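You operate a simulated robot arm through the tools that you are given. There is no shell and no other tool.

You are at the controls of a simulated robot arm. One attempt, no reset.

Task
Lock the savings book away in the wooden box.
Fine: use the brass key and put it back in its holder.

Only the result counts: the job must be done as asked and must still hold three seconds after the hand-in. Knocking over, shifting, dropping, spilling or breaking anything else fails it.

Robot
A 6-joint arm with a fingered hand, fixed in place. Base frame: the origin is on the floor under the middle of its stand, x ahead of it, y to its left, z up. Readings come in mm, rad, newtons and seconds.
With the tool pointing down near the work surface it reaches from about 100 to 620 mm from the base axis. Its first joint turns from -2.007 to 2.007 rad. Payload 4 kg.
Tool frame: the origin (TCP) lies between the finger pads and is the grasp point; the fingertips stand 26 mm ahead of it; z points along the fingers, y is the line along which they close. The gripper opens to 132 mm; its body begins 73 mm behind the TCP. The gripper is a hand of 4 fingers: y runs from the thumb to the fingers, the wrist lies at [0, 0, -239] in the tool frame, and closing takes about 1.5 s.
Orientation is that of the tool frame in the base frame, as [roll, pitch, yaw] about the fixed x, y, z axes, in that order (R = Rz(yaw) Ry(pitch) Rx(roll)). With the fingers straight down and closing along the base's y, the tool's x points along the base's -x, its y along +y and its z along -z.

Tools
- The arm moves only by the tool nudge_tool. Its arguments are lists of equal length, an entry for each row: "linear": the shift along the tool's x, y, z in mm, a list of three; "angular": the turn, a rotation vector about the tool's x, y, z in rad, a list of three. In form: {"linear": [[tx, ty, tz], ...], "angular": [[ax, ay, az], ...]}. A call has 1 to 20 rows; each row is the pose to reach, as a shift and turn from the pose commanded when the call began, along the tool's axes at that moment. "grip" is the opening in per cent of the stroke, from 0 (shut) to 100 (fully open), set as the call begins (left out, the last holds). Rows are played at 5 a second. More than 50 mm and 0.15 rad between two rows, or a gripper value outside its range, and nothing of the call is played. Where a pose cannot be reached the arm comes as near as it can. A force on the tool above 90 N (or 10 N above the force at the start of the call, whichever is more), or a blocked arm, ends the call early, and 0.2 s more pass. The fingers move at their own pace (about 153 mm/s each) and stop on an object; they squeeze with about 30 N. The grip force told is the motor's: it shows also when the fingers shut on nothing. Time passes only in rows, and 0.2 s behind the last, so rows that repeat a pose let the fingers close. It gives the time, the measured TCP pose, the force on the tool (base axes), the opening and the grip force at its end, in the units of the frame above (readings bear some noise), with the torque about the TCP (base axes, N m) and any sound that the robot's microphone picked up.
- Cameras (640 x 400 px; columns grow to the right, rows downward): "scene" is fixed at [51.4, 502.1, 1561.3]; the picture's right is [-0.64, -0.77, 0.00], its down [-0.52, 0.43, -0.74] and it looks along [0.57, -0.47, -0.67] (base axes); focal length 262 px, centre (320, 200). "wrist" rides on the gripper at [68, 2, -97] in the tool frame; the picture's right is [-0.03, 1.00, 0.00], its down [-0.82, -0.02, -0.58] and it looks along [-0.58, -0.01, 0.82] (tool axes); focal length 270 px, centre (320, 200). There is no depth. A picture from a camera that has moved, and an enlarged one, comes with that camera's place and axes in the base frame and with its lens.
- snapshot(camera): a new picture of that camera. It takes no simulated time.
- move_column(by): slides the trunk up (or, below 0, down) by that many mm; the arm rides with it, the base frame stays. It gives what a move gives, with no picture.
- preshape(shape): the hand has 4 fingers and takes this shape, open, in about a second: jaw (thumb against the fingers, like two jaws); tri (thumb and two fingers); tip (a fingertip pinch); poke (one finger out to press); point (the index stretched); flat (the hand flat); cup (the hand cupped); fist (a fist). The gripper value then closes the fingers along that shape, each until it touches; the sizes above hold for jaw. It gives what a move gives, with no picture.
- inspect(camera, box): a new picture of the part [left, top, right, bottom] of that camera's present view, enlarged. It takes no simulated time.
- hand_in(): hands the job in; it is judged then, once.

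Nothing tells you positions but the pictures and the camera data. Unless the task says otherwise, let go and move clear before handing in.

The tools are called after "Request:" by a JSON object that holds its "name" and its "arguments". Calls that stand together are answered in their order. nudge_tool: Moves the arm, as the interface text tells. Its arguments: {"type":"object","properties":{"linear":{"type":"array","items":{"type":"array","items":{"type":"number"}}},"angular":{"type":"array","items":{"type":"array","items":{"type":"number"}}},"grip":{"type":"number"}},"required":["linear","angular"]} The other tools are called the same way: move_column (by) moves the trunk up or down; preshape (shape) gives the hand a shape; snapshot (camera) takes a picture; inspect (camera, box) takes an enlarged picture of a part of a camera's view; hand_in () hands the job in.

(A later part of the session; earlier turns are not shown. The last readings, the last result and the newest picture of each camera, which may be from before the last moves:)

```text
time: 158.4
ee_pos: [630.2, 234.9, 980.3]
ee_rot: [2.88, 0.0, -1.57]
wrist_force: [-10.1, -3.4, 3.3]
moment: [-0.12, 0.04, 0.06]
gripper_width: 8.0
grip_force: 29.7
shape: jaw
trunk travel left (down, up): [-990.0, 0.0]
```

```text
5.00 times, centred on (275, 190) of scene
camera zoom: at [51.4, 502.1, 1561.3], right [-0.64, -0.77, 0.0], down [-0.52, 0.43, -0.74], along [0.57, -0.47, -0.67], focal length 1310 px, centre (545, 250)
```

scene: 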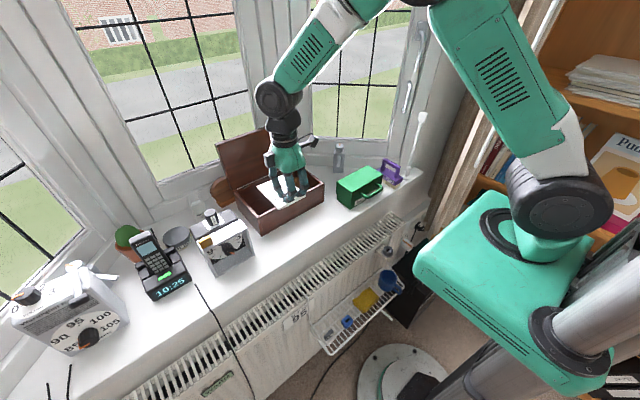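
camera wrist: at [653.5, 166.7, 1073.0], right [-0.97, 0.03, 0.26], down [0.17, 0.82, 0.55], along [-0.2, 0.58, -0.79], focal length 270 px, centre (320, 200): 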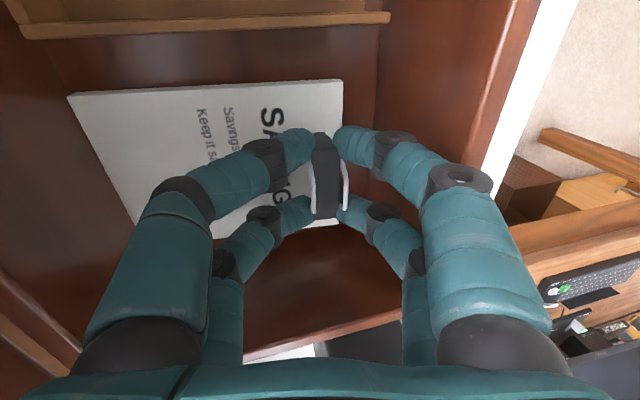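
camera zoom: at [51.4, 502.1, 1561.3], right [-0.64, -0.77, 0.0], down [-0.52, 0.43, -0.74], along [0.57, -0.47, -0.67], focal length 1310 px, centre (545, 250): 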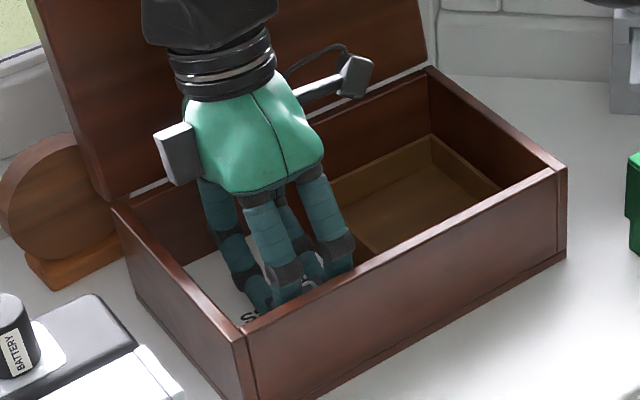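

The far end now presses on the back wall with about 10 N, so I'll ease back 2 mm and then open the fingers just enough to free the clip.

Request:
{"name": "nudge_tool", "arguments": {"linear": [[0, 1.5, 0.4], [0, 2.2, 0.6], [0, 2.2, 0.6]], "angular": [[0, 0, 0], [0, 0, 0], [0, 0, 0]]}}

Request:
{"name": "nudge_tool", "arguments": {"linear": [[0, 0, 0], [0, 0, 0], [0, 0, 0]], "angular": [[0, 0, 0], [0, 0, 0], [0, 0, 0]], "grip": 15}}

Request:
{"name": "snapshot", "arguments": {"camera": "wrist"}}

Request:
{"name": "inspect", "arguments": {"camera": "scene", "box": [235, 150, 315, 230]}}

```text
time: 159.2
ee_pos: [630.7, 235.0, 979.0]
ee_rot: [2.882, 0.0, -1.571]
wrist_force: [1.1, -1.4, 1.9]
moment: [-0.04, -0.15, -0.07]
gripper_width: 7.9
grip_force: 30.1
shape: jaw
trunk travel left (down, up): [-990.0, 0.0]
```

```text
time: 160.0
ee_pos: [628.5, 236.1, 978.4]
ee_rot: [2.879, 0.002, -1.571]
wrist_force: [0.8, 0.9, 0.0]
moment: [-0.01, 0.0, 0.01]
gripper_width: 19.5
grip_force: 0.2
shape: jaw
trunk travel left (down, up): [-990.0, 0.0]
```

```text
taken
camera wrist: at [652.4, 167.2, 1072.6], right [-0.97, 0.03, 0.26], down [0.17, 0.82, 0.55], along [-0.2, 0.58, -0.79], focal length 270 px, centre (320, 200)
```

wrist: 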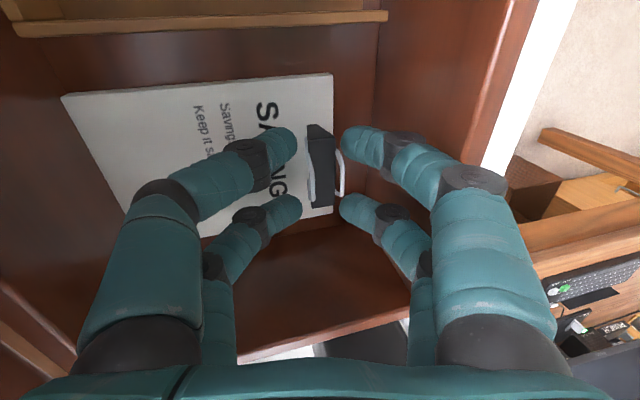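

```text
5.00 times, centred on (275, 190) of scene
camera zoom: at [51.4, 502.1, 1561.3], right [-0.64, -0.77, 0.0], down [-0.52, 0.43, -0.74], along [0.57, -0.47, -0.67], focal length 1310 px, centre (545, 250)
```

zoom: 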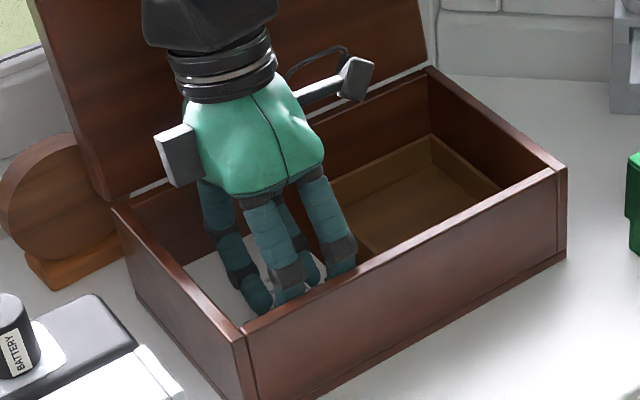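

The book has settled flat on the floor of the box and the clip is free. I'll withdraw straight up, slowly.

Request:
{"name": "nudge_tool", "arguments": {"linear": [[0, 1.3, -4.8], [0, 2.6, -9.7], [0, 3.9, -14.5], [0, 5.2, -19.3], [0, 5.2, -19.3]], "angular": [[0, 0, 0], [0, 0, 0], [0, 0, 0], [0, 0, 0], [0, 0, 0]]}}

Request:
{"name": "snapshot", "arguments": {"camera": "wrist"}}

```text
time: 161.2
ee_pos: [628.8, 235.8, 1000.6]
ee_rot: [2.88, -0.001, -1.571]
wrist_force: [0.3, 0.0, 0.6]
moment: [0.0, 0.0, 0.02]
gripper_width: 19.3
grip_force: 0.2
shape: jaw
trunk travel left (down, up): [-990.0, 0.0]
```

```text
taken
camera wrist: at [651.8, 167.4, 1092.6], right [-0.97, 0.03, 0.26], down [0.17, 0.82, 0.55], along [-0.2, 0.58, -0.79], focal length 270 px, centre (320, 200)
```

wrist: 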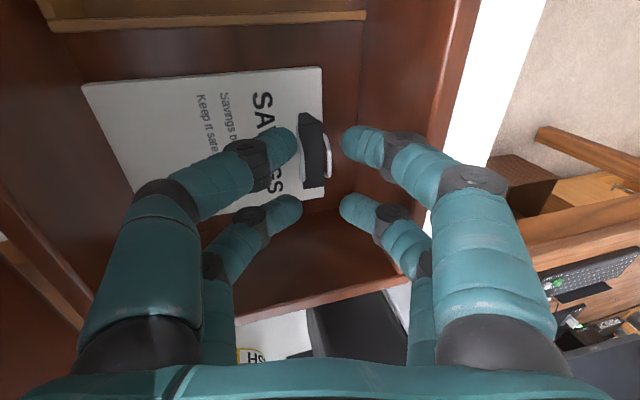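

The hand is free and the book stays lying inside. I'll rise well above the box.

Request:
{"name": "nudge_tool", "arguments": {"linear": [[0, 10.4, -38.6], [0, 20.7, -77.3], [0, 31, -116], [0, 41.4, -154.5], [0, 52, -193], [0, 52, -193]], "angular": [[0, 0, 0], [0, 0, 0], [0, 0, 0], [0, 0, 0], [0, 0, 0], [0, 0, 0]]}}

Request:
{"name": "inspect", "arguments": {"camera": "scene", "box": [220, 110, 340, 230]}}

Request:
{"name": "snapshot", "arguments": {"camera": "wrist"}}

```text
time: 162.6
ee_pos: [626.1, 235.8, 1200.8]
ee_rot: [2.879, -0.002, -1.571]
wrist_force: [0.1, 0.6, -0.2]
moment: [0.04, 0.02, 0.0]
gripper_width: 19.7
grip_force: 0.1
shape: jaw
trunk travel left (down, up): [-990.0, 0.0]
```

```text
3.33 times, centred on (280, 170) of scene
camera zoom: at [51.4, 502.1, 1561.3], right [-0.64, -0.77, 0.0], down [-0.52, 0.43, -0.74], along [0.57, -0.47, -0.67], focal length 873 px, centre (453, 300)
```

zoom: 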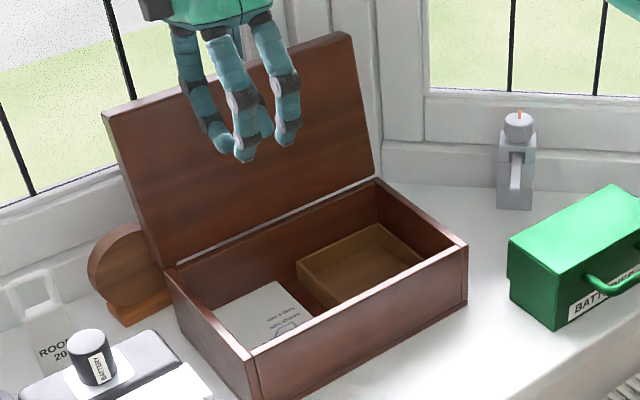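

```text
taken
camera wrist: at [650.3, 167.8, 1293.2], right [-0.97, 0.03, 0.26], down [0.17, 0.82, 0.55], along [-0.2, 0.58, -0.79], focal length 270 px, centre (320, 200)
```

wrist: 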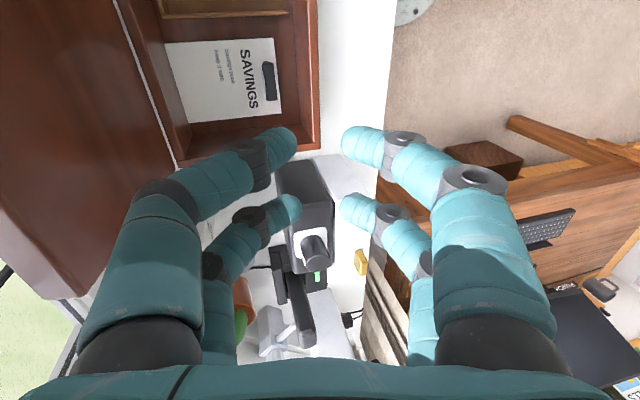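

The book lies flat inside with the clip up, and nothing else has shifted. Now I'll get the hand back to its lid-handling orientation: upright first, then turned back.

Request:
{"name": "nudge_tool", "arguments": {"linear": [[7, 24, -14], [14, 49, -28], [20, 73.5, -42.4], [20, 73.5, -42.4]], "angular": [[0.087, 0, 0], [0.174, 0, 0], [0.2618, 0, 0], [0.2618, 0, 0]], "grip": 52}}

Request:
{"name": "nudge_tool", "arguments": {"linear": [[0, 0, 0], [0, 0, 0], [0, 0, 0], [0, 0, 0], [0, 0, 0], [0, 0, 0], [0, 0, 0], [0, 0, 0], [0, 0, 0], [0, 0, 0], [0, 0, 0], [0, 0, 0]], "angular": [[0, 0, 0.143], [0, 0, 0.286], [0, 0, 0.429], [0, 0, 0.572], [0, 0, 0.715], [0, 0, 0.858], [0, 0, 1.001], [0, 0, 1.144], [0, 0, 1.287], [0, 0, 1.43], [0, 0, 1.5708], [0, 0, 1.5708]]}}

Request:
{"name": "snapshot", "arguments": {"camera": "wrist"}}

```text
time: 163.6
ee_pos: [567.4, 217.4, 1258.7]
ee_rot: [3.141, 0.001, -1.571]
wrist_force: [0.8, 0.2, 0.2]
moment: [-0.02, 0.05, -0.02]
gripper_width: 67.9
grip_force: 0.0
shape: jaw
trunk travel left (down, up): [-990.0, 0.0]
```

```text
time: 166.2
ee_pos: [569.1, 215.4, 1257.2]
ee_rot: [-3.141, 0.0, 3.14]
wrist_force: [-0.3, 0.2, 0.5]
moment: [0.0, 0.02, -0.05]
gripper_width: 68.0
grip_force: 0.1
shape: jaw
trunk travel left (down, up): [-990.0, 0.0]
```

```text
taken
camera wrist: at [500.3, 217.7, 1354.1], right [0.03, 1.0, 0.0], down [0.82, -0.02, 0.58], along [0.58, -0.02, -0.82], focal length 270 px, centre (320, 200)
```

wrist: 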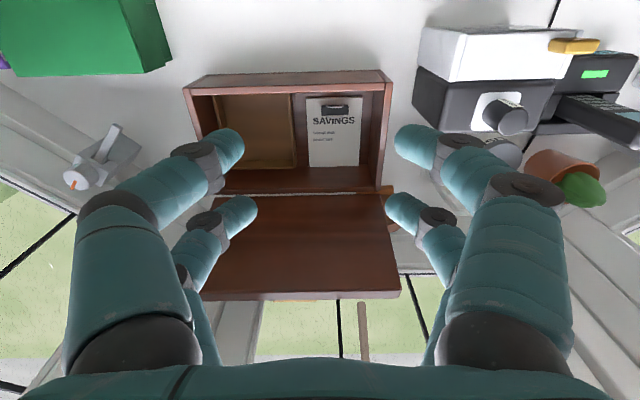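

The book sits neatly beside the tray. I'll move the hand back up over the lid's edge with the same forward tilt I had when leaving it.

Request:
{"name": "nudge_tool", "arguments": {"linear": [[-33, -7, -1], [-67, -14, -2], [-100, -20, -3], [-134, -27, -4], [-168, -34, -5], [-201.7, -40.2, -5], [-201.7, -40.2, -5]], "angular": [[0, -0.072, 0], [0, -0.145, 0], [0, -0.217, 0], [0, -0.29, 0], [0, -0.362, 0], [0, -0.435, 0], [0, -0.435, 0]]}}

Request:
{"name": "snapshot", "arguments": {"camera": "wrist"}}

Request:
{"name": "inspect", "arguments": {"camera": "scene", "box": [220, 90, 340, 210]}}

```text
time: 167.8
ee_pos: [772.2, 176.0, 1262.4]
ee_rot: [3.142, 0.439, -3.141]
wrist_force: [0.4, -0.4, -0.1]
moment: [-0.03, 0.02, 0.02]
gripper_width: 68.0
grip_force: 0.1
shape: jaw
trunk travel left (down, up): [-990.0, 0.0]
```

```text
taken
camera wrist: at [668.9, 178.2, 1322.3], right [0.02, 1.0, 0.01], down [0.49, -0.02, 0.87], along [0.87, -0.01, -0.49], focal length 270 px, centre (320, 200)
```

wrist: 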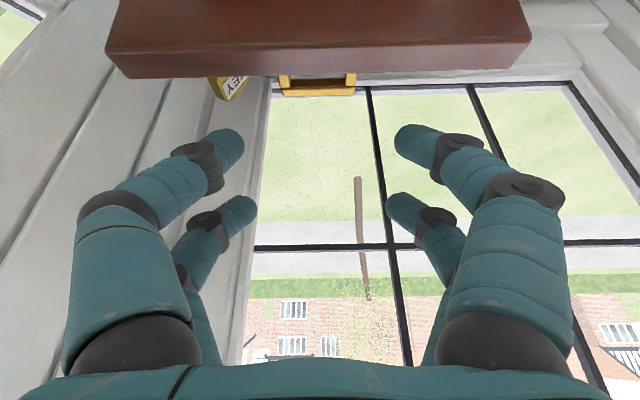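

```text
3.33 times, centred on (280, 150) of scene
camera zoom: at [51.4, 502.1, 1561.3], right [-0.64, -0.77, 0.0], down [-0.52, 0.43, -0.74], along [0.57, -0.47, -0.67], focal length 873 px, centre (453, 367)
```

zoom: 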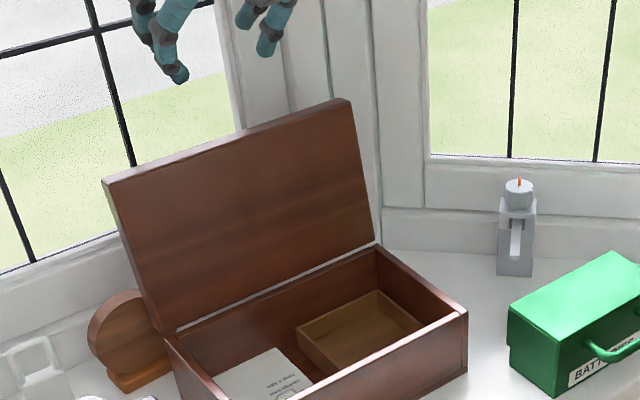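

The view matches the one I had on leaving. I'll go back down along the hand's axis to straddle the handle's ends.

Request:
{"name": "nudge_tool", "arguments": {"linear": [[0.3, -0.5, 30], [0.6, -0.5, 60], [1, -0.5, 85], [1, -0.5, 85]], "angular": [[0, 0, 0], [0, 0, 0], [0, 0, 0], [0, 0, 0]]}}

Request:
{"name": "snapshot", "arguments": {"camera": "wrist"}}

```text
time: 168.8
ee_pos: [806.9, 174.8, 1186.6]
ee_rot: [3.141, 0.435, -3.141]
wrist_force: [-0.5, 0.2, -0.9]
moment: [-0.01, -0.03, -0.02]
gripper_width: 68.2
grip_force: 0.2
shape: jaw
trunk travel left (down, up): [-990.0, 0.0]
```

```text
taken
camera wrist: at [703.1, 177.4, 1245.1], right [0.02, 1.0, 0.01], down [0.5, -0.02, 0.87], along [0.87, -0.01, -0.5], focal length 270 px, centre (320, 200)
```

wrist: 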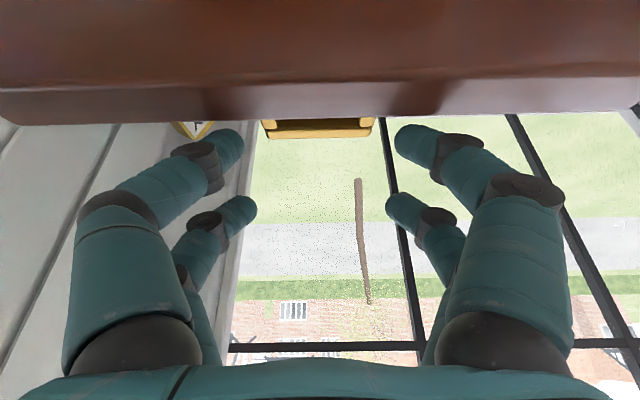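

On track. I'll go the remaining 36 mm and close on the bar's ends.

Request:
{"name": "nudge_tool", "arguments": {"linear": [[0, 0.3, 12], [-0.2, 0.3, 24], [-0.4, 0.3, 36.4], [-0.4, 0.3, 36.4]], "angular": [[0, 0, 0], [0, 0, 0], [0, 0, 0], [0, 0, 0]]}}

Request:
{"name": "snapshot", "arguments": {"camera": "wrist"}}

Request:
{"name": "nudge_tool", "arguments": {"linear": [[0, 0, 0], [0, 0, 0], [0, 0, 0], [0, 0, 0]], "angular": [[0, 0, 0], [0, 0, 0], [0, 0, 0], [0, 0, 0]], "grip": 38}}

Request:
{"name": "snapshot", "arguments": {"camera": "wrist"}}

Request:
{"name": "inspect", "arguments": {"camera": "scene", "box": [220, 90, 340, 210]}}

```text
time: 169.8
ee_pos: [820.5, 175.8, 1154.2]
ee_rot: [-3.141, 0.436, 3.141]
wrist_force: [-0.2, 0.1, -0.4]
moment: [-0.02, -0.01, -0.01]
gripper_width: 67.9
grip_force: 0.1
shape: jaw
trunk travel left (down, up): [-990.0, 0.0]
```

```text
taken
camera wrist: at [718.3, 177.8, 1212.4], right [0.02, 1.0, 0.01], down [0.5, -0.02, 0.87], along [0.87, -0.01, -0.5], focal length 270 px, centre (320, 200)
```

wrist: 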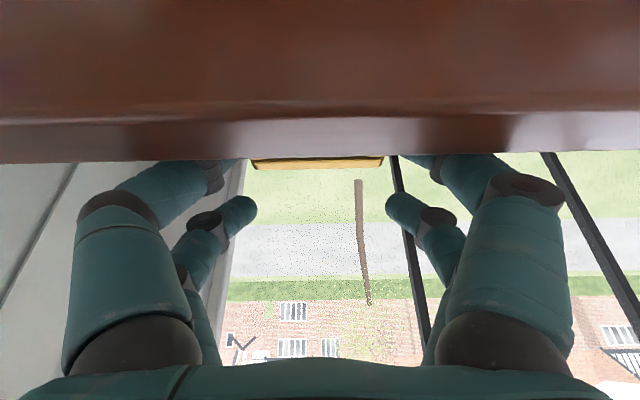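

```text
time: 170.8
ee_pos: [821.8, 176.0, 1153.3]
ee_rot: [3.141, 0.434, 3.14]
wrist_force: [1.2, -1.0, -1.0]
moment: [-0.07, 0.02, 0.0]
gripper_width: 31.5
grip_force: 30.5
shape: jaw
trunk travel left (down, up): [-990.0, 0.0]
```

```text
taken
camera wrist: at [718.7, 177.8, 1212.0], right [0.02, 1.0, 0.01], down [0.5, -0.02, 0.87], along [0.87, -0.01, -0.5], focal length 270 px, centre (320, 200)
```

wrist: 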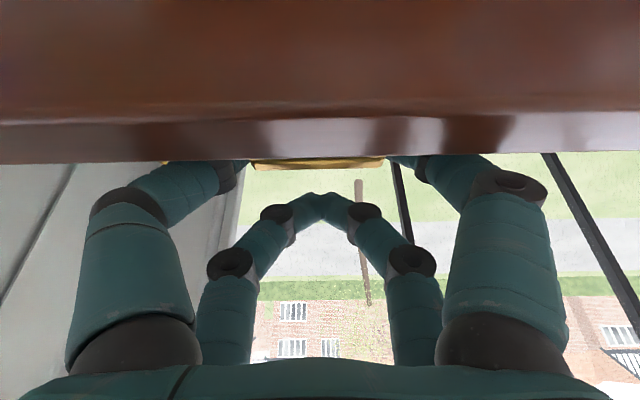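

```text
3.33 times, centred on (280, 150) of scene
camera zoom: at [51.4, 502.1, 1561.3], right [-0.64, -0.77, 0.0], down [-0.52, 0.43, -0.74], along [0.57, -0.47, -0.67], focal length 873 px, centre (453, 367)
```

zoom: 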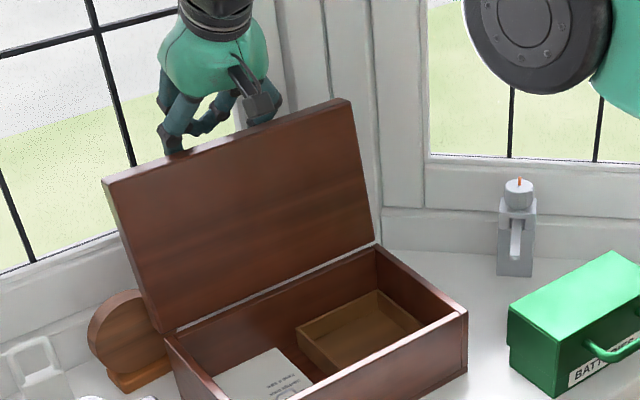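

The handle's ends are gripped again. I'll swing the lid back along the same arc, first to about 75°.

Request:
{"name": "nudge_tool", "arguments": {"linear": [[4.1, 0, -5.7], [8.3, 0, -11.4], [12.6, 0, -16.7], [17, 0, -22], [21.8, 0, -26.9], [26.6, 0, -31.8], [31.8, 0, -36.2], [37.1, 0, -40.6], [42.7, 0, -44.6], [48.4, 0, -48.6], [48.4, 0, -48.6]], "angular": [[0, -0.026, 0], [0, -0.0524, 0], [0, -0.07, 0], [0, -0.0873, 0], [0, -0.105, 0], [0, -0.1222, 0], [0, -0.14, 0], [0, -0.1571, 0], [0, -0.175, 0], [0, -0.192, 0], [0, -0.192, 0]]}}

Request:
{"name": "snapshot", "arguments": {"camera": "wrist"}}

Request:
{"name": "inspect", "arguments": {"camera": "scene", "box": [220, 90, 340, 210]}}

```text
time: 173.2
ee_pos: [757.3, 174.4, 1176.1]
ee_rot: [-3.14, 0.625, -3.141]
wrist_force: [-0.1, 4.2, -10.0]
moment: [0.11, -0.03, 0.0]
gripper_width: 30.4
grip_force: 29.8
shape: jaw
trunk travel left (down, up): [-990.0, 0.0]
```

```text
taken
camera wrist: at [645.5, 176.9, 1214.9], right [0.02, 1.0, 0.01], down [0.32, -0.02, 0.95], along [0.95, -0.02, -0.32], focal length 270 px, centre (320, 200)
```

wrist: 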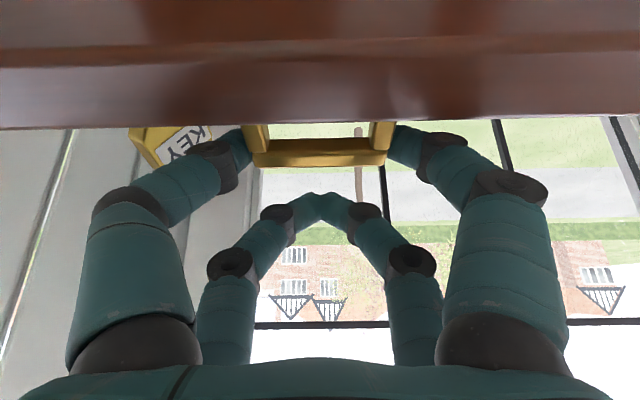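

```text
3.33 times, centred on (280, 150) of scene
camera zoom: at [51.4, 502.1, 1561.3], right [-0.64, -0.77, 0.0], down [-0.52, 0.43, -0.74], along [0.57, -0.47, -0.67], focal length 873 px, centre (453, 367)
```

zoom: 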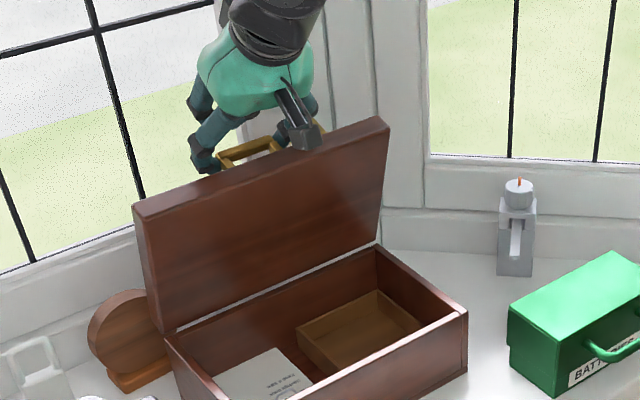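

Smooth so far. I'll continue lowering to about 50°.

Request:
{"name": "nudge_tool", "arguments": {"linear": [[5.6, 0, -3.6], [11.3, 0, -7.2], [16.9, 0, -11.5], [22.5, 0, -15.7], [28.8, 0, -19.9], [35.2, 0, -23.9], [42, 0, -27.6], [48.7, 0, -31.2], [55.7, 0, -34.2], [62.8, 0, -37.1], [62.8, 0, -37.1]], "angular": [[0, -0.009, 0], [0, -0.0175, 0], [0, -0.044, 0], [0, -0.07, 0], [0, -0.122, 0], [0, -0.1745, 0], [0, -0.227, 0], [0, -0.279, 0], [0, -0.332, 0], [0, -0.384, 0], [0, -0.384, 0]]}}

Request:
{"name": "snapshot", "arguments": {"camera": "wrist"}}

Request:
{"name": "inspect", "arguments": {"camera": "scene", "box": [220, 110, 360, 250]}}

```text
time: 175.6
ee_pos: [684.9, 174.6, 1168.7]
ee_rot: [3.14, 1.013, 3.14]
wrist_force: [0.1, -4.0, -0.6]
moment: [-0.1, -0.05, -0.03]
gripper_width: 30.6
grip_force: 29.5
shape: jaw
out of reach, approached as far as the arm can: row 5, 6, 7
trunk travel left (down, up): [-990.0, 0.0]
```

```text
taken
camera wrist: at [566.0, 176.8, 1162.3], right [0.01, 1.0, 0.02], down [-0.06, -0.02, 1.0], along [1.0, -0.02, 0.06], focal length 270 px, centre (320, 200)
```

wrist: 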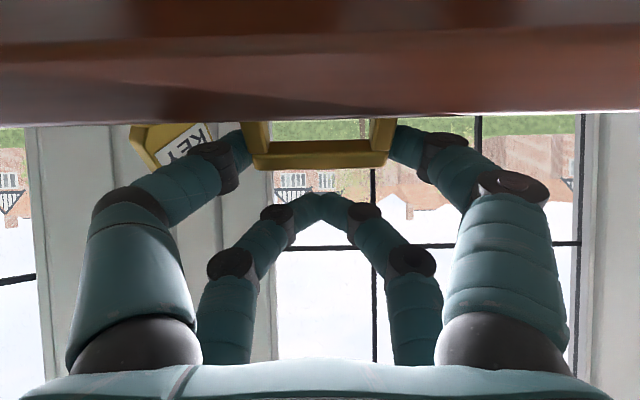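

```text
2.86 times, centred on (290, 180) of scene
camera zoom: at [51.4, 502.1, 1561.3], right [-0.64, -0.77, 0.0], down [-0.52, 0.43, -0.74], along [0.57, -0.47, -0.67], focal length 748 px, centre (406, 257)
```

zoom: 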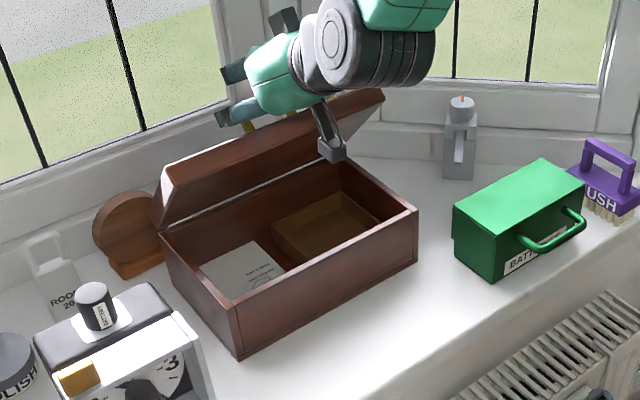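

Going well with negligible force. I'll continue from 50° down to 30°.

Request:
{"name": "nudge_tool", "arguments": {"linear": [[6, 0, -5.1], [12, 0, -10.2], [18.2, 0, -14.4], [24.3, 0, -18.6], [30.9, 0, -22.3], [37.4, 0, -26], [44.2, 0, -29.2], [51, 0, -32.3], [51, 0, -32.3]], "angular": [[0, -0.061, 0], [0, -0.122, 0], [0, -0.166, 0], [0, -0.209, 0], [0, -0.253, 0], [0, -0.297, 0], [0, -0.342, 0], [0, -0.3875, 0], [0, -0.3875, 0]]}}

Request:
{"name": "inspect", "arguments": {"camera": "scene", "box": [220, 110, 360, 250]}}

```text
time: 177.6
ee_pos: [630.9, 175.3, 1143.9]
ee_rot: [-3.14, 1.396, -3.138]
wrist_force: [7.1, -3.4, -12.0]
moment: [-0.13, -0.05, -0.07]
gripper_width: 30.8
grip_force: 29.0
shape: jaw
trunk travel left (down, up): [-990.0, 0.0]
```

```text
2.86 times, centred on (290, 180) of scene
camera zoom: at [51.4, 502.1, 1561.3], right [-0.64, -0.77, 0.0], down [-0.52, 0.43, -0.74], along [0.57, -0.47, -0.67], focal length 748 px, centre (406, 257)
```

zoom: 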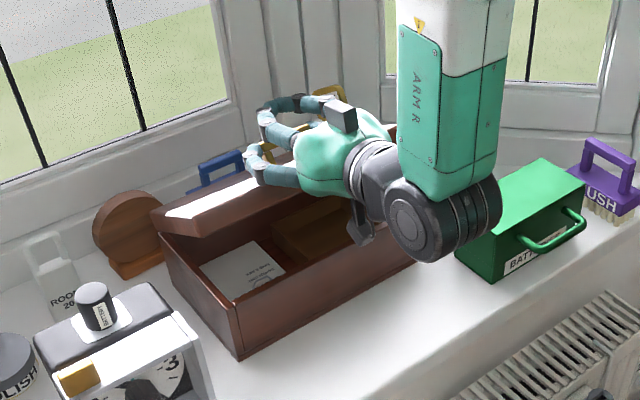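

The lid is at about 30°, with the book visible inside. I'll lower it on to about 5°, drawing in the radius slightly.

Request:
{"name": "nudge_tool", "arguments": {"linear": [[5.4, 0, -3.8], [10.9, 0, -7.2], [16.2, 0, -10.8], [21.6, 0, -14.3], [27.2, 0, -17.5], [32.8, 0, -20.6], [38.7, 0, -23.3], [44.6, 0, -25.9], [50.7, 0, -28.1], [56.8, 0, -30.2], [56.8, 0, -30.2]], "angular": [[0, 0, 0], [0, 0, 0], [0, 0, 0], [0, 0, 0], [0, 0, 0], [0, 0, 0], [0, 0, 0], [0, 0, 0], [0, 0, 0], [0, 0, 0], [0, 0, 0]]}}

Request:
{"name": "inspect", "arguments": {"camera": "scene", "box": [220, 130, 340, 250]}}

Request:
{"name": "snapshot", "arguments": {"camera": "wrist"}}

```text
time: 180.0
ee_pos: [590.1, 173.7, 1091.8]
ee_rot: [-3.141, 1.398, -3.141]
wrist_force: [2.5, 1.1, -3.1]
moment: [0.01, -0.15, -0.05]
gripper_width: 30.5
grip_force: 30.1
shape: jaw
trunk travel left (down, up): [-990.0, 0.0]
```

```text
3.33 times, centred on (280, 190) of scene
camera zoom: at [51.4, 502.1, 1561.3], right [-0.64, -0.77, 0.0], down [-0.52, 0.43, -0.74], along [0.57, -0.47, -0.67], focal length 873 px, centre (453, 233)
```

zoom: 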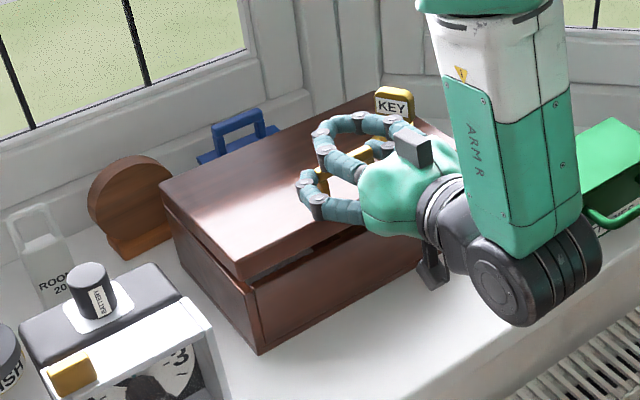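

```text
taken
camera wrist: at [482.7, 177.1, 1041.0], right [0.0, 1.0, 0.03], down [-0.43, -0.02, 0.9], along [0.9, -0.01, 0.43], focal length 270 px, centre (320, 200)
```

wrist: 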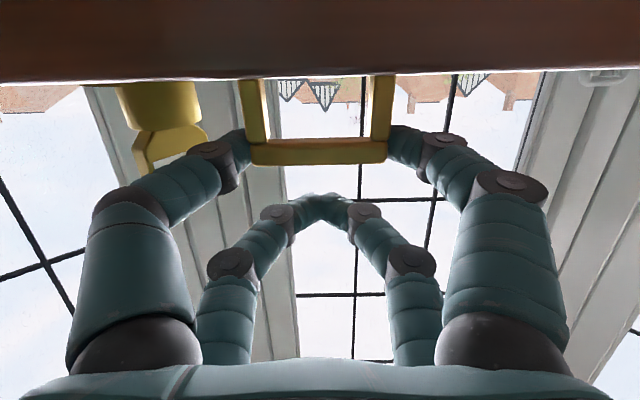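

Almost closed. The last few millimetres bring the hand to where it first gripped the closed lid.

Request:
{"name": "nudge_tool", "arguments": {"linear": [[3.6, 0, -1], [7.2, -0.2, -2], [10.8, -0.4, -2.9], [10.8, -0.4, -2.9]], "angular": [[0, 0, 0], [0, 0, 0], [0, 0, 0], [0, 0, 0]]}}

Request:
{"name": "inspect", "arguments": {"camera": "scene", "box": [220, 130, 340, 250]}}

Request:
{"name": "snapshot", "arguments": {"camera": "wrist"}}

```text
time: 181.0
ee_pos: [586.0, 175.4, 1083.0]
ee_rot: [-3.139, 1.397, -3.14]
wrist_force: [2.8, 2.7, -1.9]
moment: [0.1, -0.15, 0.0]
gripper_width: 30.5
grip_force: 29.9
shape: jaw
trunk travel left (down, up): [-990.0, 0.0]
```

```text
3.33 times, centred on (280, 190) of scene
camera zoom: at [51.4, 502.1, 1561.3], right [-0.64, -0.77, 0.0], down [-0.52, 0.43, -0.74], along [0.57, -0.47, -0.67], focal length 873 px, centre (453, 233)
```

zoom: 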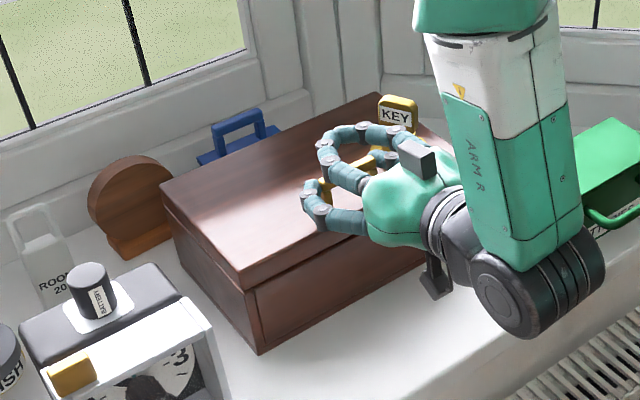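

```text
taken
camera wrist: at [478.6, 176.8, 1031.8], right [0.0, 1.0, 0.02], down [-0.43, -0.02, 0.9], along [0.9, -0.01, 0.43], focal length 270 px, centre (320, 200)
```

wrist: 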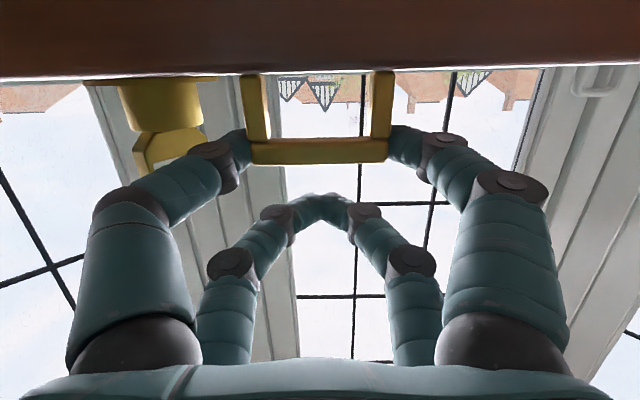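

The lid is essentially shut. I'll press down 2 mm more to seat it.

Request:
{"name": "nudge_tool", "arguments": {"linear": [[1.2, 0, 0], [2.4, 0, 0], [2.4, 0, 0]], "angular": [[0, 0, 0], [0, 0, 0], [0, 0, 0]]}}

Request:
{"name": "nudge_tool", "arguments": {"linear": [[0, 0, 0], [0, 0, 0], [0, 0, 0], [0, 0, 0]], "angular": [[0, 0, 0], [0, 0, 0], [0, 0, 0], [0, 0, 0]], "grip": 52}}

Request:
{"name": "inspect", "arguments": {"camera": "scene", "box": [220, 130, 340, 250]}}

Request:
{"name": "snapshot", "arguments": {"camera": "wrist"}}

```text
time: 181.8
ee_pos: [585.2, 174.3, 1081.6]
ee_rot: [3.141, 1.401, 3.139]
wrist_force: [3.1, 3.8, 3.8]
moment: [0.13, -0.22, 0.04]
gripper_width: 30.4
grip_force: 29.4
shape: jaw
trunk travel left (down, up): [-990.0, 0.0]
```

```text
time: 182.8
ee_pos: [584.5, 174.3, 1080.3]
ee_rot: [-3.139, 1.399, -3.14]
wrist_force: [0.1, 0.5, 0.6]
moment: [-0.02, -0.02, 0.0]
gripper_width: 68.0
grip_force: 0.0
shape: jaw
trunk travel left (down, up): [-990.0, 0.0]
```

```text
3.33 times, centred on (280, 190) of scene
camera zoom: at [51.4, 502.1, 1561.3], right [-0.64, -0.77, 0.0], down [-0.52, 0.43, -0.74], along [0.57, -0.47, -0.67], focal length 873 px, centre (453, 233)
```

zoom: 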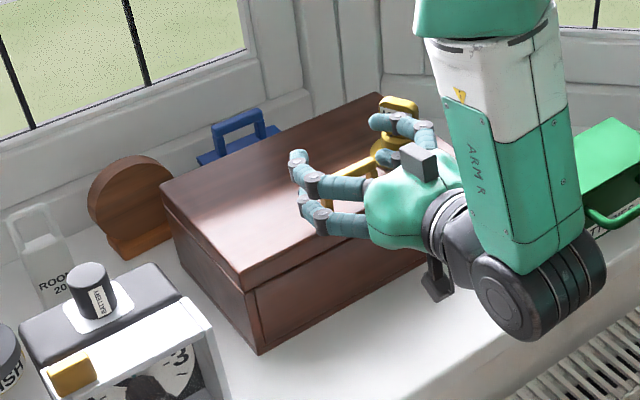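

```text
taken
camera wrist: at [477.7, 176.0, 1029.3], right [0.0, 1.0, 0.02], down [-0.43, -0.02, 0.9], along [0.9, -0.01, 0.43], focal length 270 px, centre (320, 200)
```

wrist: 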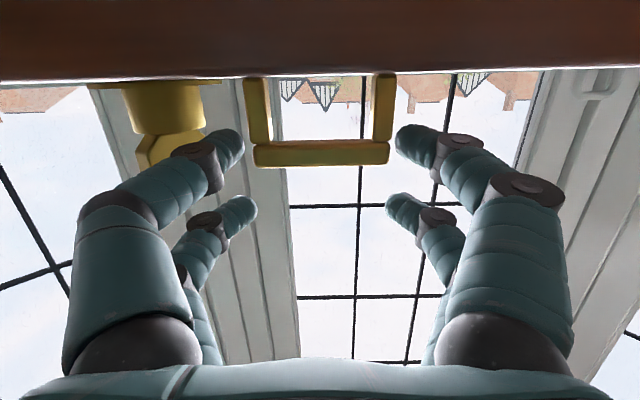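

The lid is fully closed. I'll back the hand straight out to the front, then raise it and bring it upright.

Request:
{"name": "nudge_tool", "arguments": {"linear": [[3.4, 0, -20], [6.8, 0, -40], [11, 0, -65], [15.3, 0, -89], [15.3, 0, -89]], "angular": [[0, 0, 0], [0, 0, 0], [0, 0, 0], [0, 0, 0], [0, 0, 0]]}}

Request:
{"name": "nudge_tool", "arguments": {"linear": [[-20, 0, 5], [-40, 0, 10], [-60, 0, 15], [-80, 0, 20], [-100, 0, 25], [-118, 0, 30], [-130, 0, 35], [-140, 0, 40], [-145, 0, 42], [-150, 0, 45], [-150, 0, 45]], "angular": [[0, 0.14, 0], [0, 0.28, 0], [0, 0.42, 0], [0, 0.56, 0], [0, 0.7, 0], [0, 0.84, 0], [0, 0.98, 0], [0, 1.12, 0], [0, 1.26, 0], [0, 1.4, 0], [0, 1.4, 0]]}}

Request:
{"name": "snapshot", "arguments": {"camera": "wrist"}}

Request:
{"name": "snapshot", "arguments": {"camera": "scene"}}

```text
time: 184.0
ee_pos: [494.1, 174.1, 1080.9]
ee_rot: [-3.14, 1.401, 3.141]
wrist_force: [-1.3, 0.8, 0.5]
moment: [0.0, -0.01, 0.01]
gripper_width: 68.3
grip_force: 0.0
shape: jaw
trunk travel left (down, up): [-990.0, 0.0]
```

```text
time: 186.4
ee_pos: [562.7, 176.6, 1221.9]
ee_rot: [3.14, -0.001, 3.141]
wrist_force: [0.0, -0.8, -0.3]
moment: [-0.07, -0.03, 0.01]
gripper_width: 68.4
grip_force: 0.1
shape: jaw
out of reach, approached as far as the arm can: row 6, 7
trunk travel left (down, up): [-990.0, 0.0]
```

```text
taken
camera wrist: at [495.2, 178.4, 1318.9], right [0.03, 1.0, 0.0], down [0.82, -0.02, 0.58], along [0.58, -0.01, -0.82], focal length 270 px, centre (320, 200)
```

wrist: 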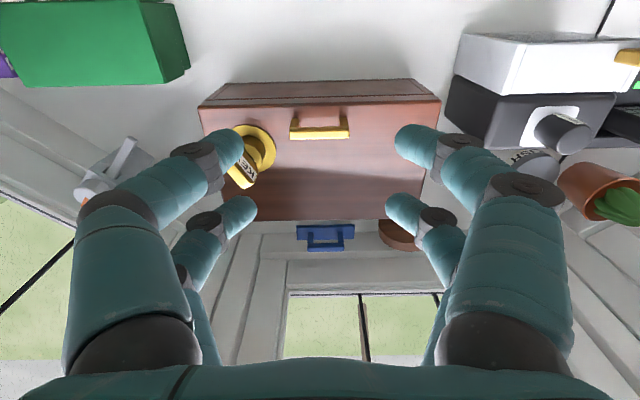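

```text
taken
```

scene: 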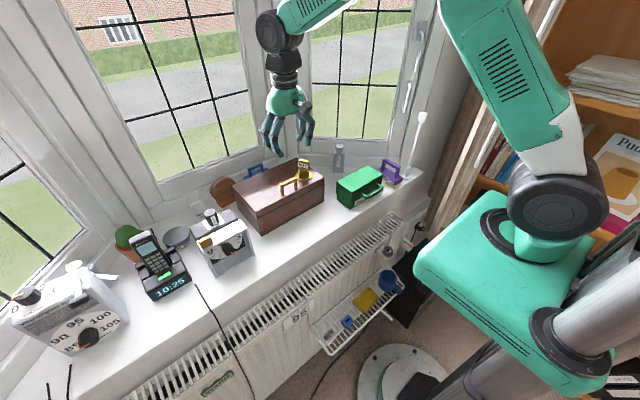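

All is in order. Now I'll go back to the key, turning the hand to the bow's 60° angle above the lock.

Request:
{"name": "nudge_tool", "arguments": {"linear": [[-4, -5, 3], [-8, -10, 6], [-12, -15, 9], [-16, -20, 12], [-20, -25, 15], [-24, -31, 18], [-28, -36, 21], [-32, -42, 24], [-36, -47, 27], [-40, -53, 30], [-44, -58, 33], [-48, -64, 36], [-52, -69, 39], [-55, -74, 42], [-58, -78, 45], [-60, -80, 47], [-61.4, -81.7, 47], [-61.4, -81.7, 47], [-61.4, -81.7, 47]], "angular": [[0, 0, 0.146], [0, 0, 0.292], [0, 0, 0.438], [0, 0, 0.584], [0, 0, 0.73], [0, 0, 0.876], [0, 0, 1.022], [0, 0, 1.168], [0, 0, 1.314], [0, 0, 1.46], [0, 0, 1.606], [0, 0, 1.752], [0, 0, 1.898], [0, 0, 2.044], [0, 0, 2.19], [0, 0, 2.336], [0, 0, 2.482], [0, 0, 2.62], [0, 0, 2.62]], "grip": 40}}

Request:
{"name": "snapshot", "arguments": {"camera": "wrist"}}

Request:
{"name": "inspect", "arguments": {"camera": "wrist", "box": [240, 40, 400, 180]}}

```text
time: 190.4
ee_pos: [626.9, 92.8, 1174.8]
ee_rot: [-3.142, -0.001, 0.52]
wrist_force: [-1.1, 0.4, 0.0]
moment: [0.03, -0.03, 0.0]
gripper_width: 53.0
grip_force: 0.0
shape: jaw
trunk travel left (down, up): [-990.0, 0.0]
```

```text
taken
camera wrist: at [687.1, 125.2, 1271.1], right [0.47, -0.88, 0.0], down [-0.72, -0.39, 0.58], along [-0.51, -0.27, -0.82], focal length 270 px, centre (320, 200)
```

wrist: 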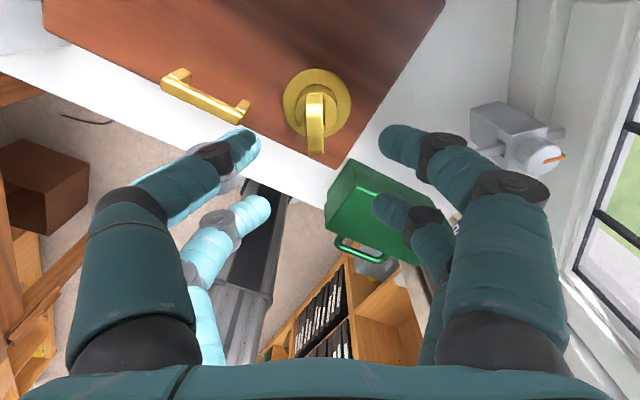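

```text
2.86 times, centred on (320, 110) of wrist
camera zoom: at [687.1, 125.2, 1271.1], right [0.47, -0.88, 0.0], down [-0.72, -0.39, 0.58], along [-0.51, -0.27, -0.82], focal length 772 px, centre (320, 457)
```

zoom: 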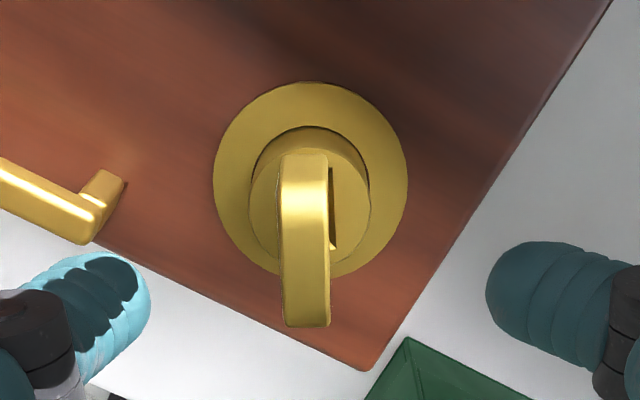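

The bow is aligned with the hand and about 3 mm to the side. I'll correct and descend to just above gripping height.

Request:
{"name": "nudge_tool", "arguments": {"linear": [[-0.6, -1.5, 20], [-1.2, -3, 40], [-1.2, -3, 60], [-1.2, -3, 68], [-1.2, -3, 68]], "angular": [[0, 0, 0], [0, 0, 0], [0, 0, 0], [0, 0, 0], [0, 0, 0]]}}

Request:
{"name": "inspect", "arguments": {"camera": "wrist", "box": [240, 80, 400, 240]}}

Request:
{"name": "inspect", "arguments": {"camera": "scene", "box": [285, 140, 325, 180]}}

```text
time: 191.6
ee_pos: [624.9, 95.1, 1106.3]
ee_rot: [3.14, -0.001, 0.521]
wrist_force: [0.2, -0.4, -0.2]
moment: [0.0, -0.01, 0.0]
gripper_width: 53.3
grip_force: 0.1
shape: jaw
trunk travel left (down, up): [-990.0, 0.0]
```

```text
2.50 times, centred on (320, 160) of wrist
camera zoom: at [684.6, 127.6, 1202.9], right [0.48, -0.88, 0.0], down [-0.72, -0.39, 0.58], along [-0.51, -0.27, -0.82], focal length 676 px, centre (320, 300)
```

zoom: 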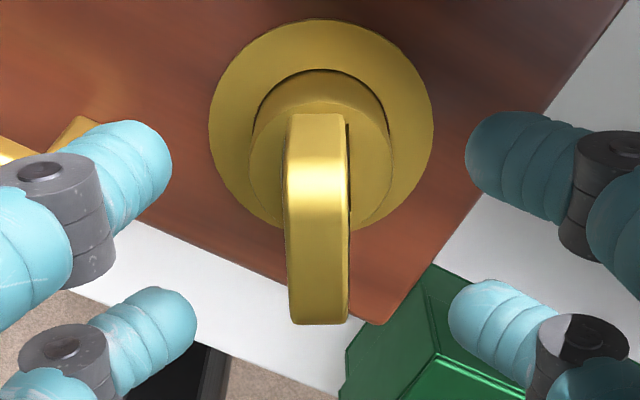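

```text
10.00 times, centred on (305, 160) of scene
camera zoom: at [51.4, 502.1, 1561.3], right [-0.64, -0.77, 0.0], down [-0.52, 0.43, -0.74], along [0.57, -0.47, -0.67], focal length 2619 px, centre (470, 600)
```

zoom: 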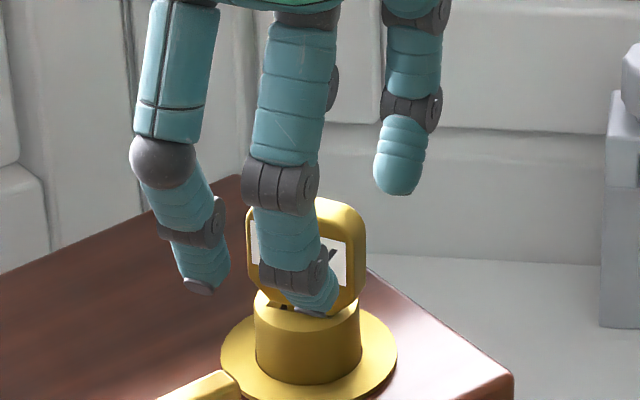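

The view now matches my earlier good approach. I'll descend 17 mm and close to 7% first.

Request:
{"name": "nudge_tool", "arguments": {"linear": [[0, 0, 6], [0, 0, 12], [0, 0, 17], [0, 0, 17]], "angular": [[0, 0, 0], [0, 0, 0], [0, 0, 0], [0, 0, 0]]}}

Request:
{"name": "nudge_tool", "arguments": {"linear": [[0, 0, 0], [0, 0, 0], [0, 0, 0], [0, 0, 0], [0, 0, 0], [0, 0, 0], [0, 0, 0]], "angular": [[0, 0, 0], [0, 0, 0], [0, 0, 0], [0, 0, 0], [0, 0, 0], [0, 0, 0], [0, 0, 0]], "grip": 8}}

Request:
{"name": "inspect", "arguments": {"camera": "wrist", "box": [240, 80, 400, 240]}}

```text
time: 192.6
ee_pos: [623.8, 95.1, 1088.0]
ee_rot: [-3.14, 0.001, 0.523]
wrist_force: [-0.1, -0.1, -0.8]
moment: [0.0, -0.04, 0.02]
gripper_width: 53.2
grip_force: 0.0
shape: jaw
trunk travel left (down, up): [-990.0, 0.0]
```

```text
time: 194.2
ee_pos: [623.5, 95.0, 1089.6]
ee_rot: [3.141, 0.002, 0.524]
wrist_force: [-0.4, -0.9, -0.2]
moment: [-0.01, -0.01, -0.01]
gripper_width: 11.0
grip_force: 0.0
shape: jaw
trunk travel left (down, up): [-990.0, 0.0]
```

```text
2.50 times, centred on (320, 160) of wrist
camera zoom: at [684.3, 127.7, 1185.4], right [0.48, -0.88, 0.0], down [-0.72, -0.39, 0.58], along [-0.51, -0.27, -0.82], focal length 676 px, centre (320, 300)
```

zoom: 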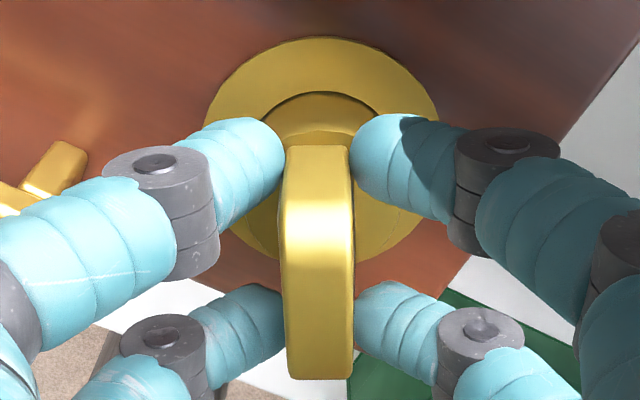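

Nearly identical to the earlier good grip. A tiny shift, then squeeze to 5%.

Request:
{"name": "nudge_tool", "arguments": {"linear": [[-0.7, 0, 0], [-0.7, 0, 0]], "angular": [[0, 0, 0], [0, 0, 0]]}}

Request:
{"name": "nudge_tool", "arguments": {"linear": [[0, 0, 0], [0, 0, 0], [0, 0, 0], [0, 0, 0], [0, 0, 0]], "angular": [[0, 0, 0], [0, 0, 0], [0, 0, 0], [0, 0, 0], [0, 0, 0]], "grip": 5}}

Request:
{"name": "inspect", "arguments": {"camera": "wrist", "box": [240, 80, 400, 240]}}

```text
time: 194.8
ee_pos: [623.0, 94.7, 1089.0]
ee_rot: [-3.14, 0.002, 0.522]
wrist_force: [0.8, -0.1, 0.0]
moment: [0.02, -0.02, 0.0]
gripper_width: 10.8
grip_force: 0.1
shape: jaw
trunk travel left (down, up): [-990.0, 0.0]
```

```text
time: 196.0
ee_pos: [622.0, 95.3, 1089.4]
ee_rot: [3.141, 0.002, 0.523]
wrist_force: [-0.6, 0.3, -3.3]
moment: [0.02, 0.02, -0.01]
gripper_width: 6.0
grip_force: 30.1
shape: jaw
trunk travel left (down, up): [-990.0, 0.0]
```

```text
2.50 times, centred on (320, 160) of wrist
camera zoom: at [683.5, 127.4, 1185.3], right [0.48, -0.88, 0.0], down [-0.72, -0.39, 0.58], along [-0.51, -0.28, -0.82], focal length 676 px, centre (320, 300)
```

zoom: 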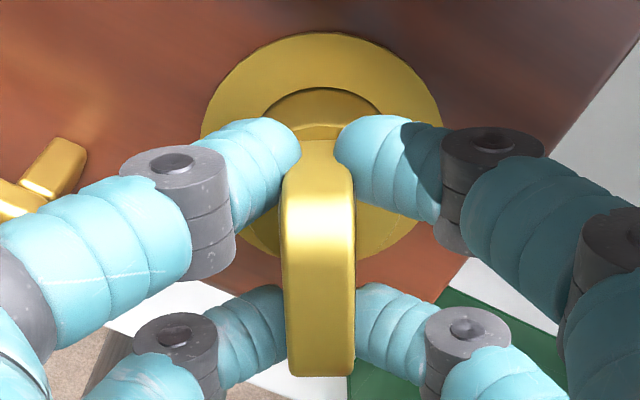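

Solid symmetric grip. I'll now turn the key counter-clockwise back toward the locked position, first about 0.9 rad.

Request:
{"name": "nudge_tool", "arguments": {"linear": [[0.01, 0.11, -0.3], [0.02, 0.22, -0.3], [0.05, 0.33, -0.3], [0.09, 0.43, -0.3], [0.14, 0.53, -0.3], [0.19, 0.62, -0.3], [0.26, 0.71, -0.3], [0.34, 0.79, -0.3], [0.42, 0.86, -0.3], [0.42, 0.86, -0.3]], "angular": [[0, 0, -0.1], [0, 0, -0.2], [0, 0, -0.3], [0, 0, -0.4], [0, 0, -0.5], [0, 0, -0.6], [0, 0, -0.7], [0, 0, -0.8], [0, 0, -0.9], [0, 0, -0.9]]}}

Request:
{"name": "inspect", "arguments": {"camera": "wrist", "box": [240, 80, 400, 240]}}

Request:
{"name": "inspect", "arguments": {"camera": "scene", "box": [285, 140, 325, 180]}}

```text
time: 198.2
ee_pos: [624.8, 93.5, 1090.7]
ee_rot: [-3.139, -0.003, 1.422]
wrist_force: [1.6, -1.5, -3.1]
moment: [-0.02, 0.0, -0.02]
gripper_width: 6.0
grip_force: 30.1
shape: jaw
trunk travel left (down, up): [-990.0, 0.0]
```

```text
2.50 times, centred on (320, 160) of wrist
camera zoom: at [636.3, 160.7, 1185.9], right [0.98, -0.17, 0.0], down [-0.14, -0.8, 0.58], along [-0.1, -0.57, -0.82], focal length 676 px, centre (320, 300)
```

zoom: 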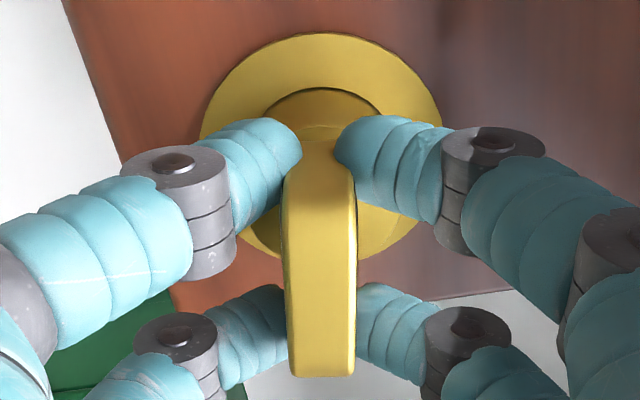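

```text
10.00 times, centred on (305, 160) of scene
camera zoom: at [51.4, 502.1, 1561.3], right [-0.64, -0.77, 0.0], down [-0.52, 0.43, -0.74], along [0.57, -0.47, -0.67], focal length 2619 px, centre (470, 600)
```

zoom: 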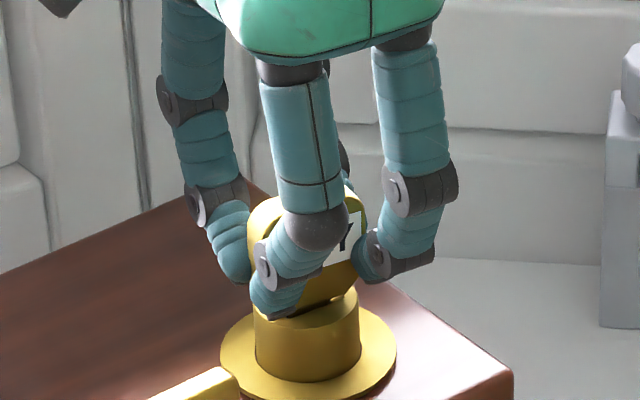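

The key turns freely with the hand. I'll continue to the original angle and a bit beyond, feeling for the stop.

Request:
{"name": "nudge_tool", "arguments": {"linear": [[0, 0.06, 0], [0.01, 0.11, 0], [0.02, 0.16, 0], [0.02, 0.16, 0]], "angular": [[0, 0, -0.05], [0, 0, -0.1], [0, 0, -0.15], [0, 0, -0.15]]}}

Request:
{"name": "nudge_tool", "arguments": {"linear": [[0, 0.05, 0], [0, 0.1, 0], [0, 0.1, 0]], "angular": [[0, 0, -0.05], [0, 0, -0.1], [0, 0, -0.1]]}}

Request:
{"name": "inspect", "arguments": {"camera": "wrist", "box": [240, 80, 400, 240]}}

Request:
{"name": "inspect", "arguments": {"camera": "scene", "box": [285, 140, 325, 180]}}

```text
time: 199.2
ee_pos: [624.7, 92.3, 1089.8]
ee_rot: [3.141, 0.002, 1.573]
wrist_force: [0.8, -0.7, 0.0]
moment: [-0.01, -0.03, -0.01]
gripper_width: 6.1
grip_force: 29.8
shape: jaw
trunk travel left (down, up): [-990.0, 0.0]
```

```text
time: 200.0
ee_pos: [624.7, 95.1, 1089.0]
ee_rot: [-3.141, 0.001, 1.672]
wrist_force: [2.7, -1.3, 0.2]
moment: [-0.07, -0.11, -0.02]
gripper_width: 6.1
grip_force: 29.8
shape: jaw
trunk travel left (down, up): [-990.0, 0.0]
```

```text
2.50 times, centred on (320, 160) of wrist
camera zoom: at [619.7, 162.8, 1186.3], right [1.0, 0.08, 0.0], down [0.06, -0.81, 0.58], along [0.04, -0.58, -0.82], focal length 676 px, centre (320, 300)
```

zoom: 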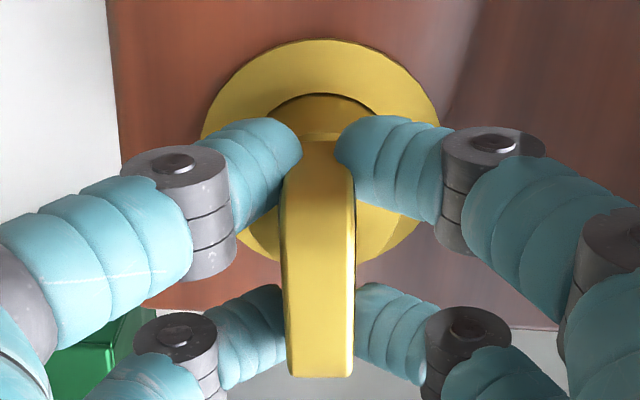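

```text
10.00 times, centred on (305, 160) of scene
camera zoom: at [51.4, 502.1, 1561.3], right [-0.64, -0.77, 0.0], down [-0.52, 0.43, -0.74], along [0.57, -0.47, -0.67], focal length 2619 px, centre (470, 600)
```

zoom: 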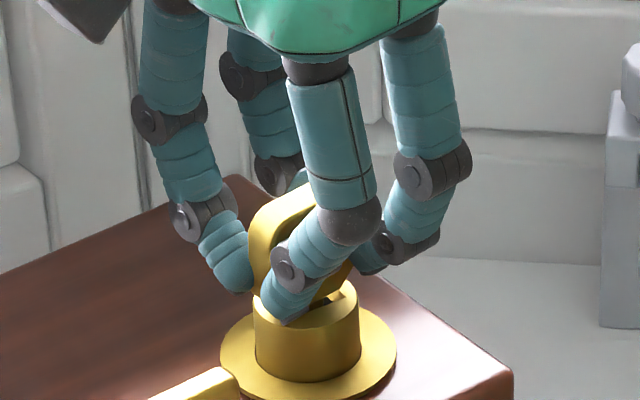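

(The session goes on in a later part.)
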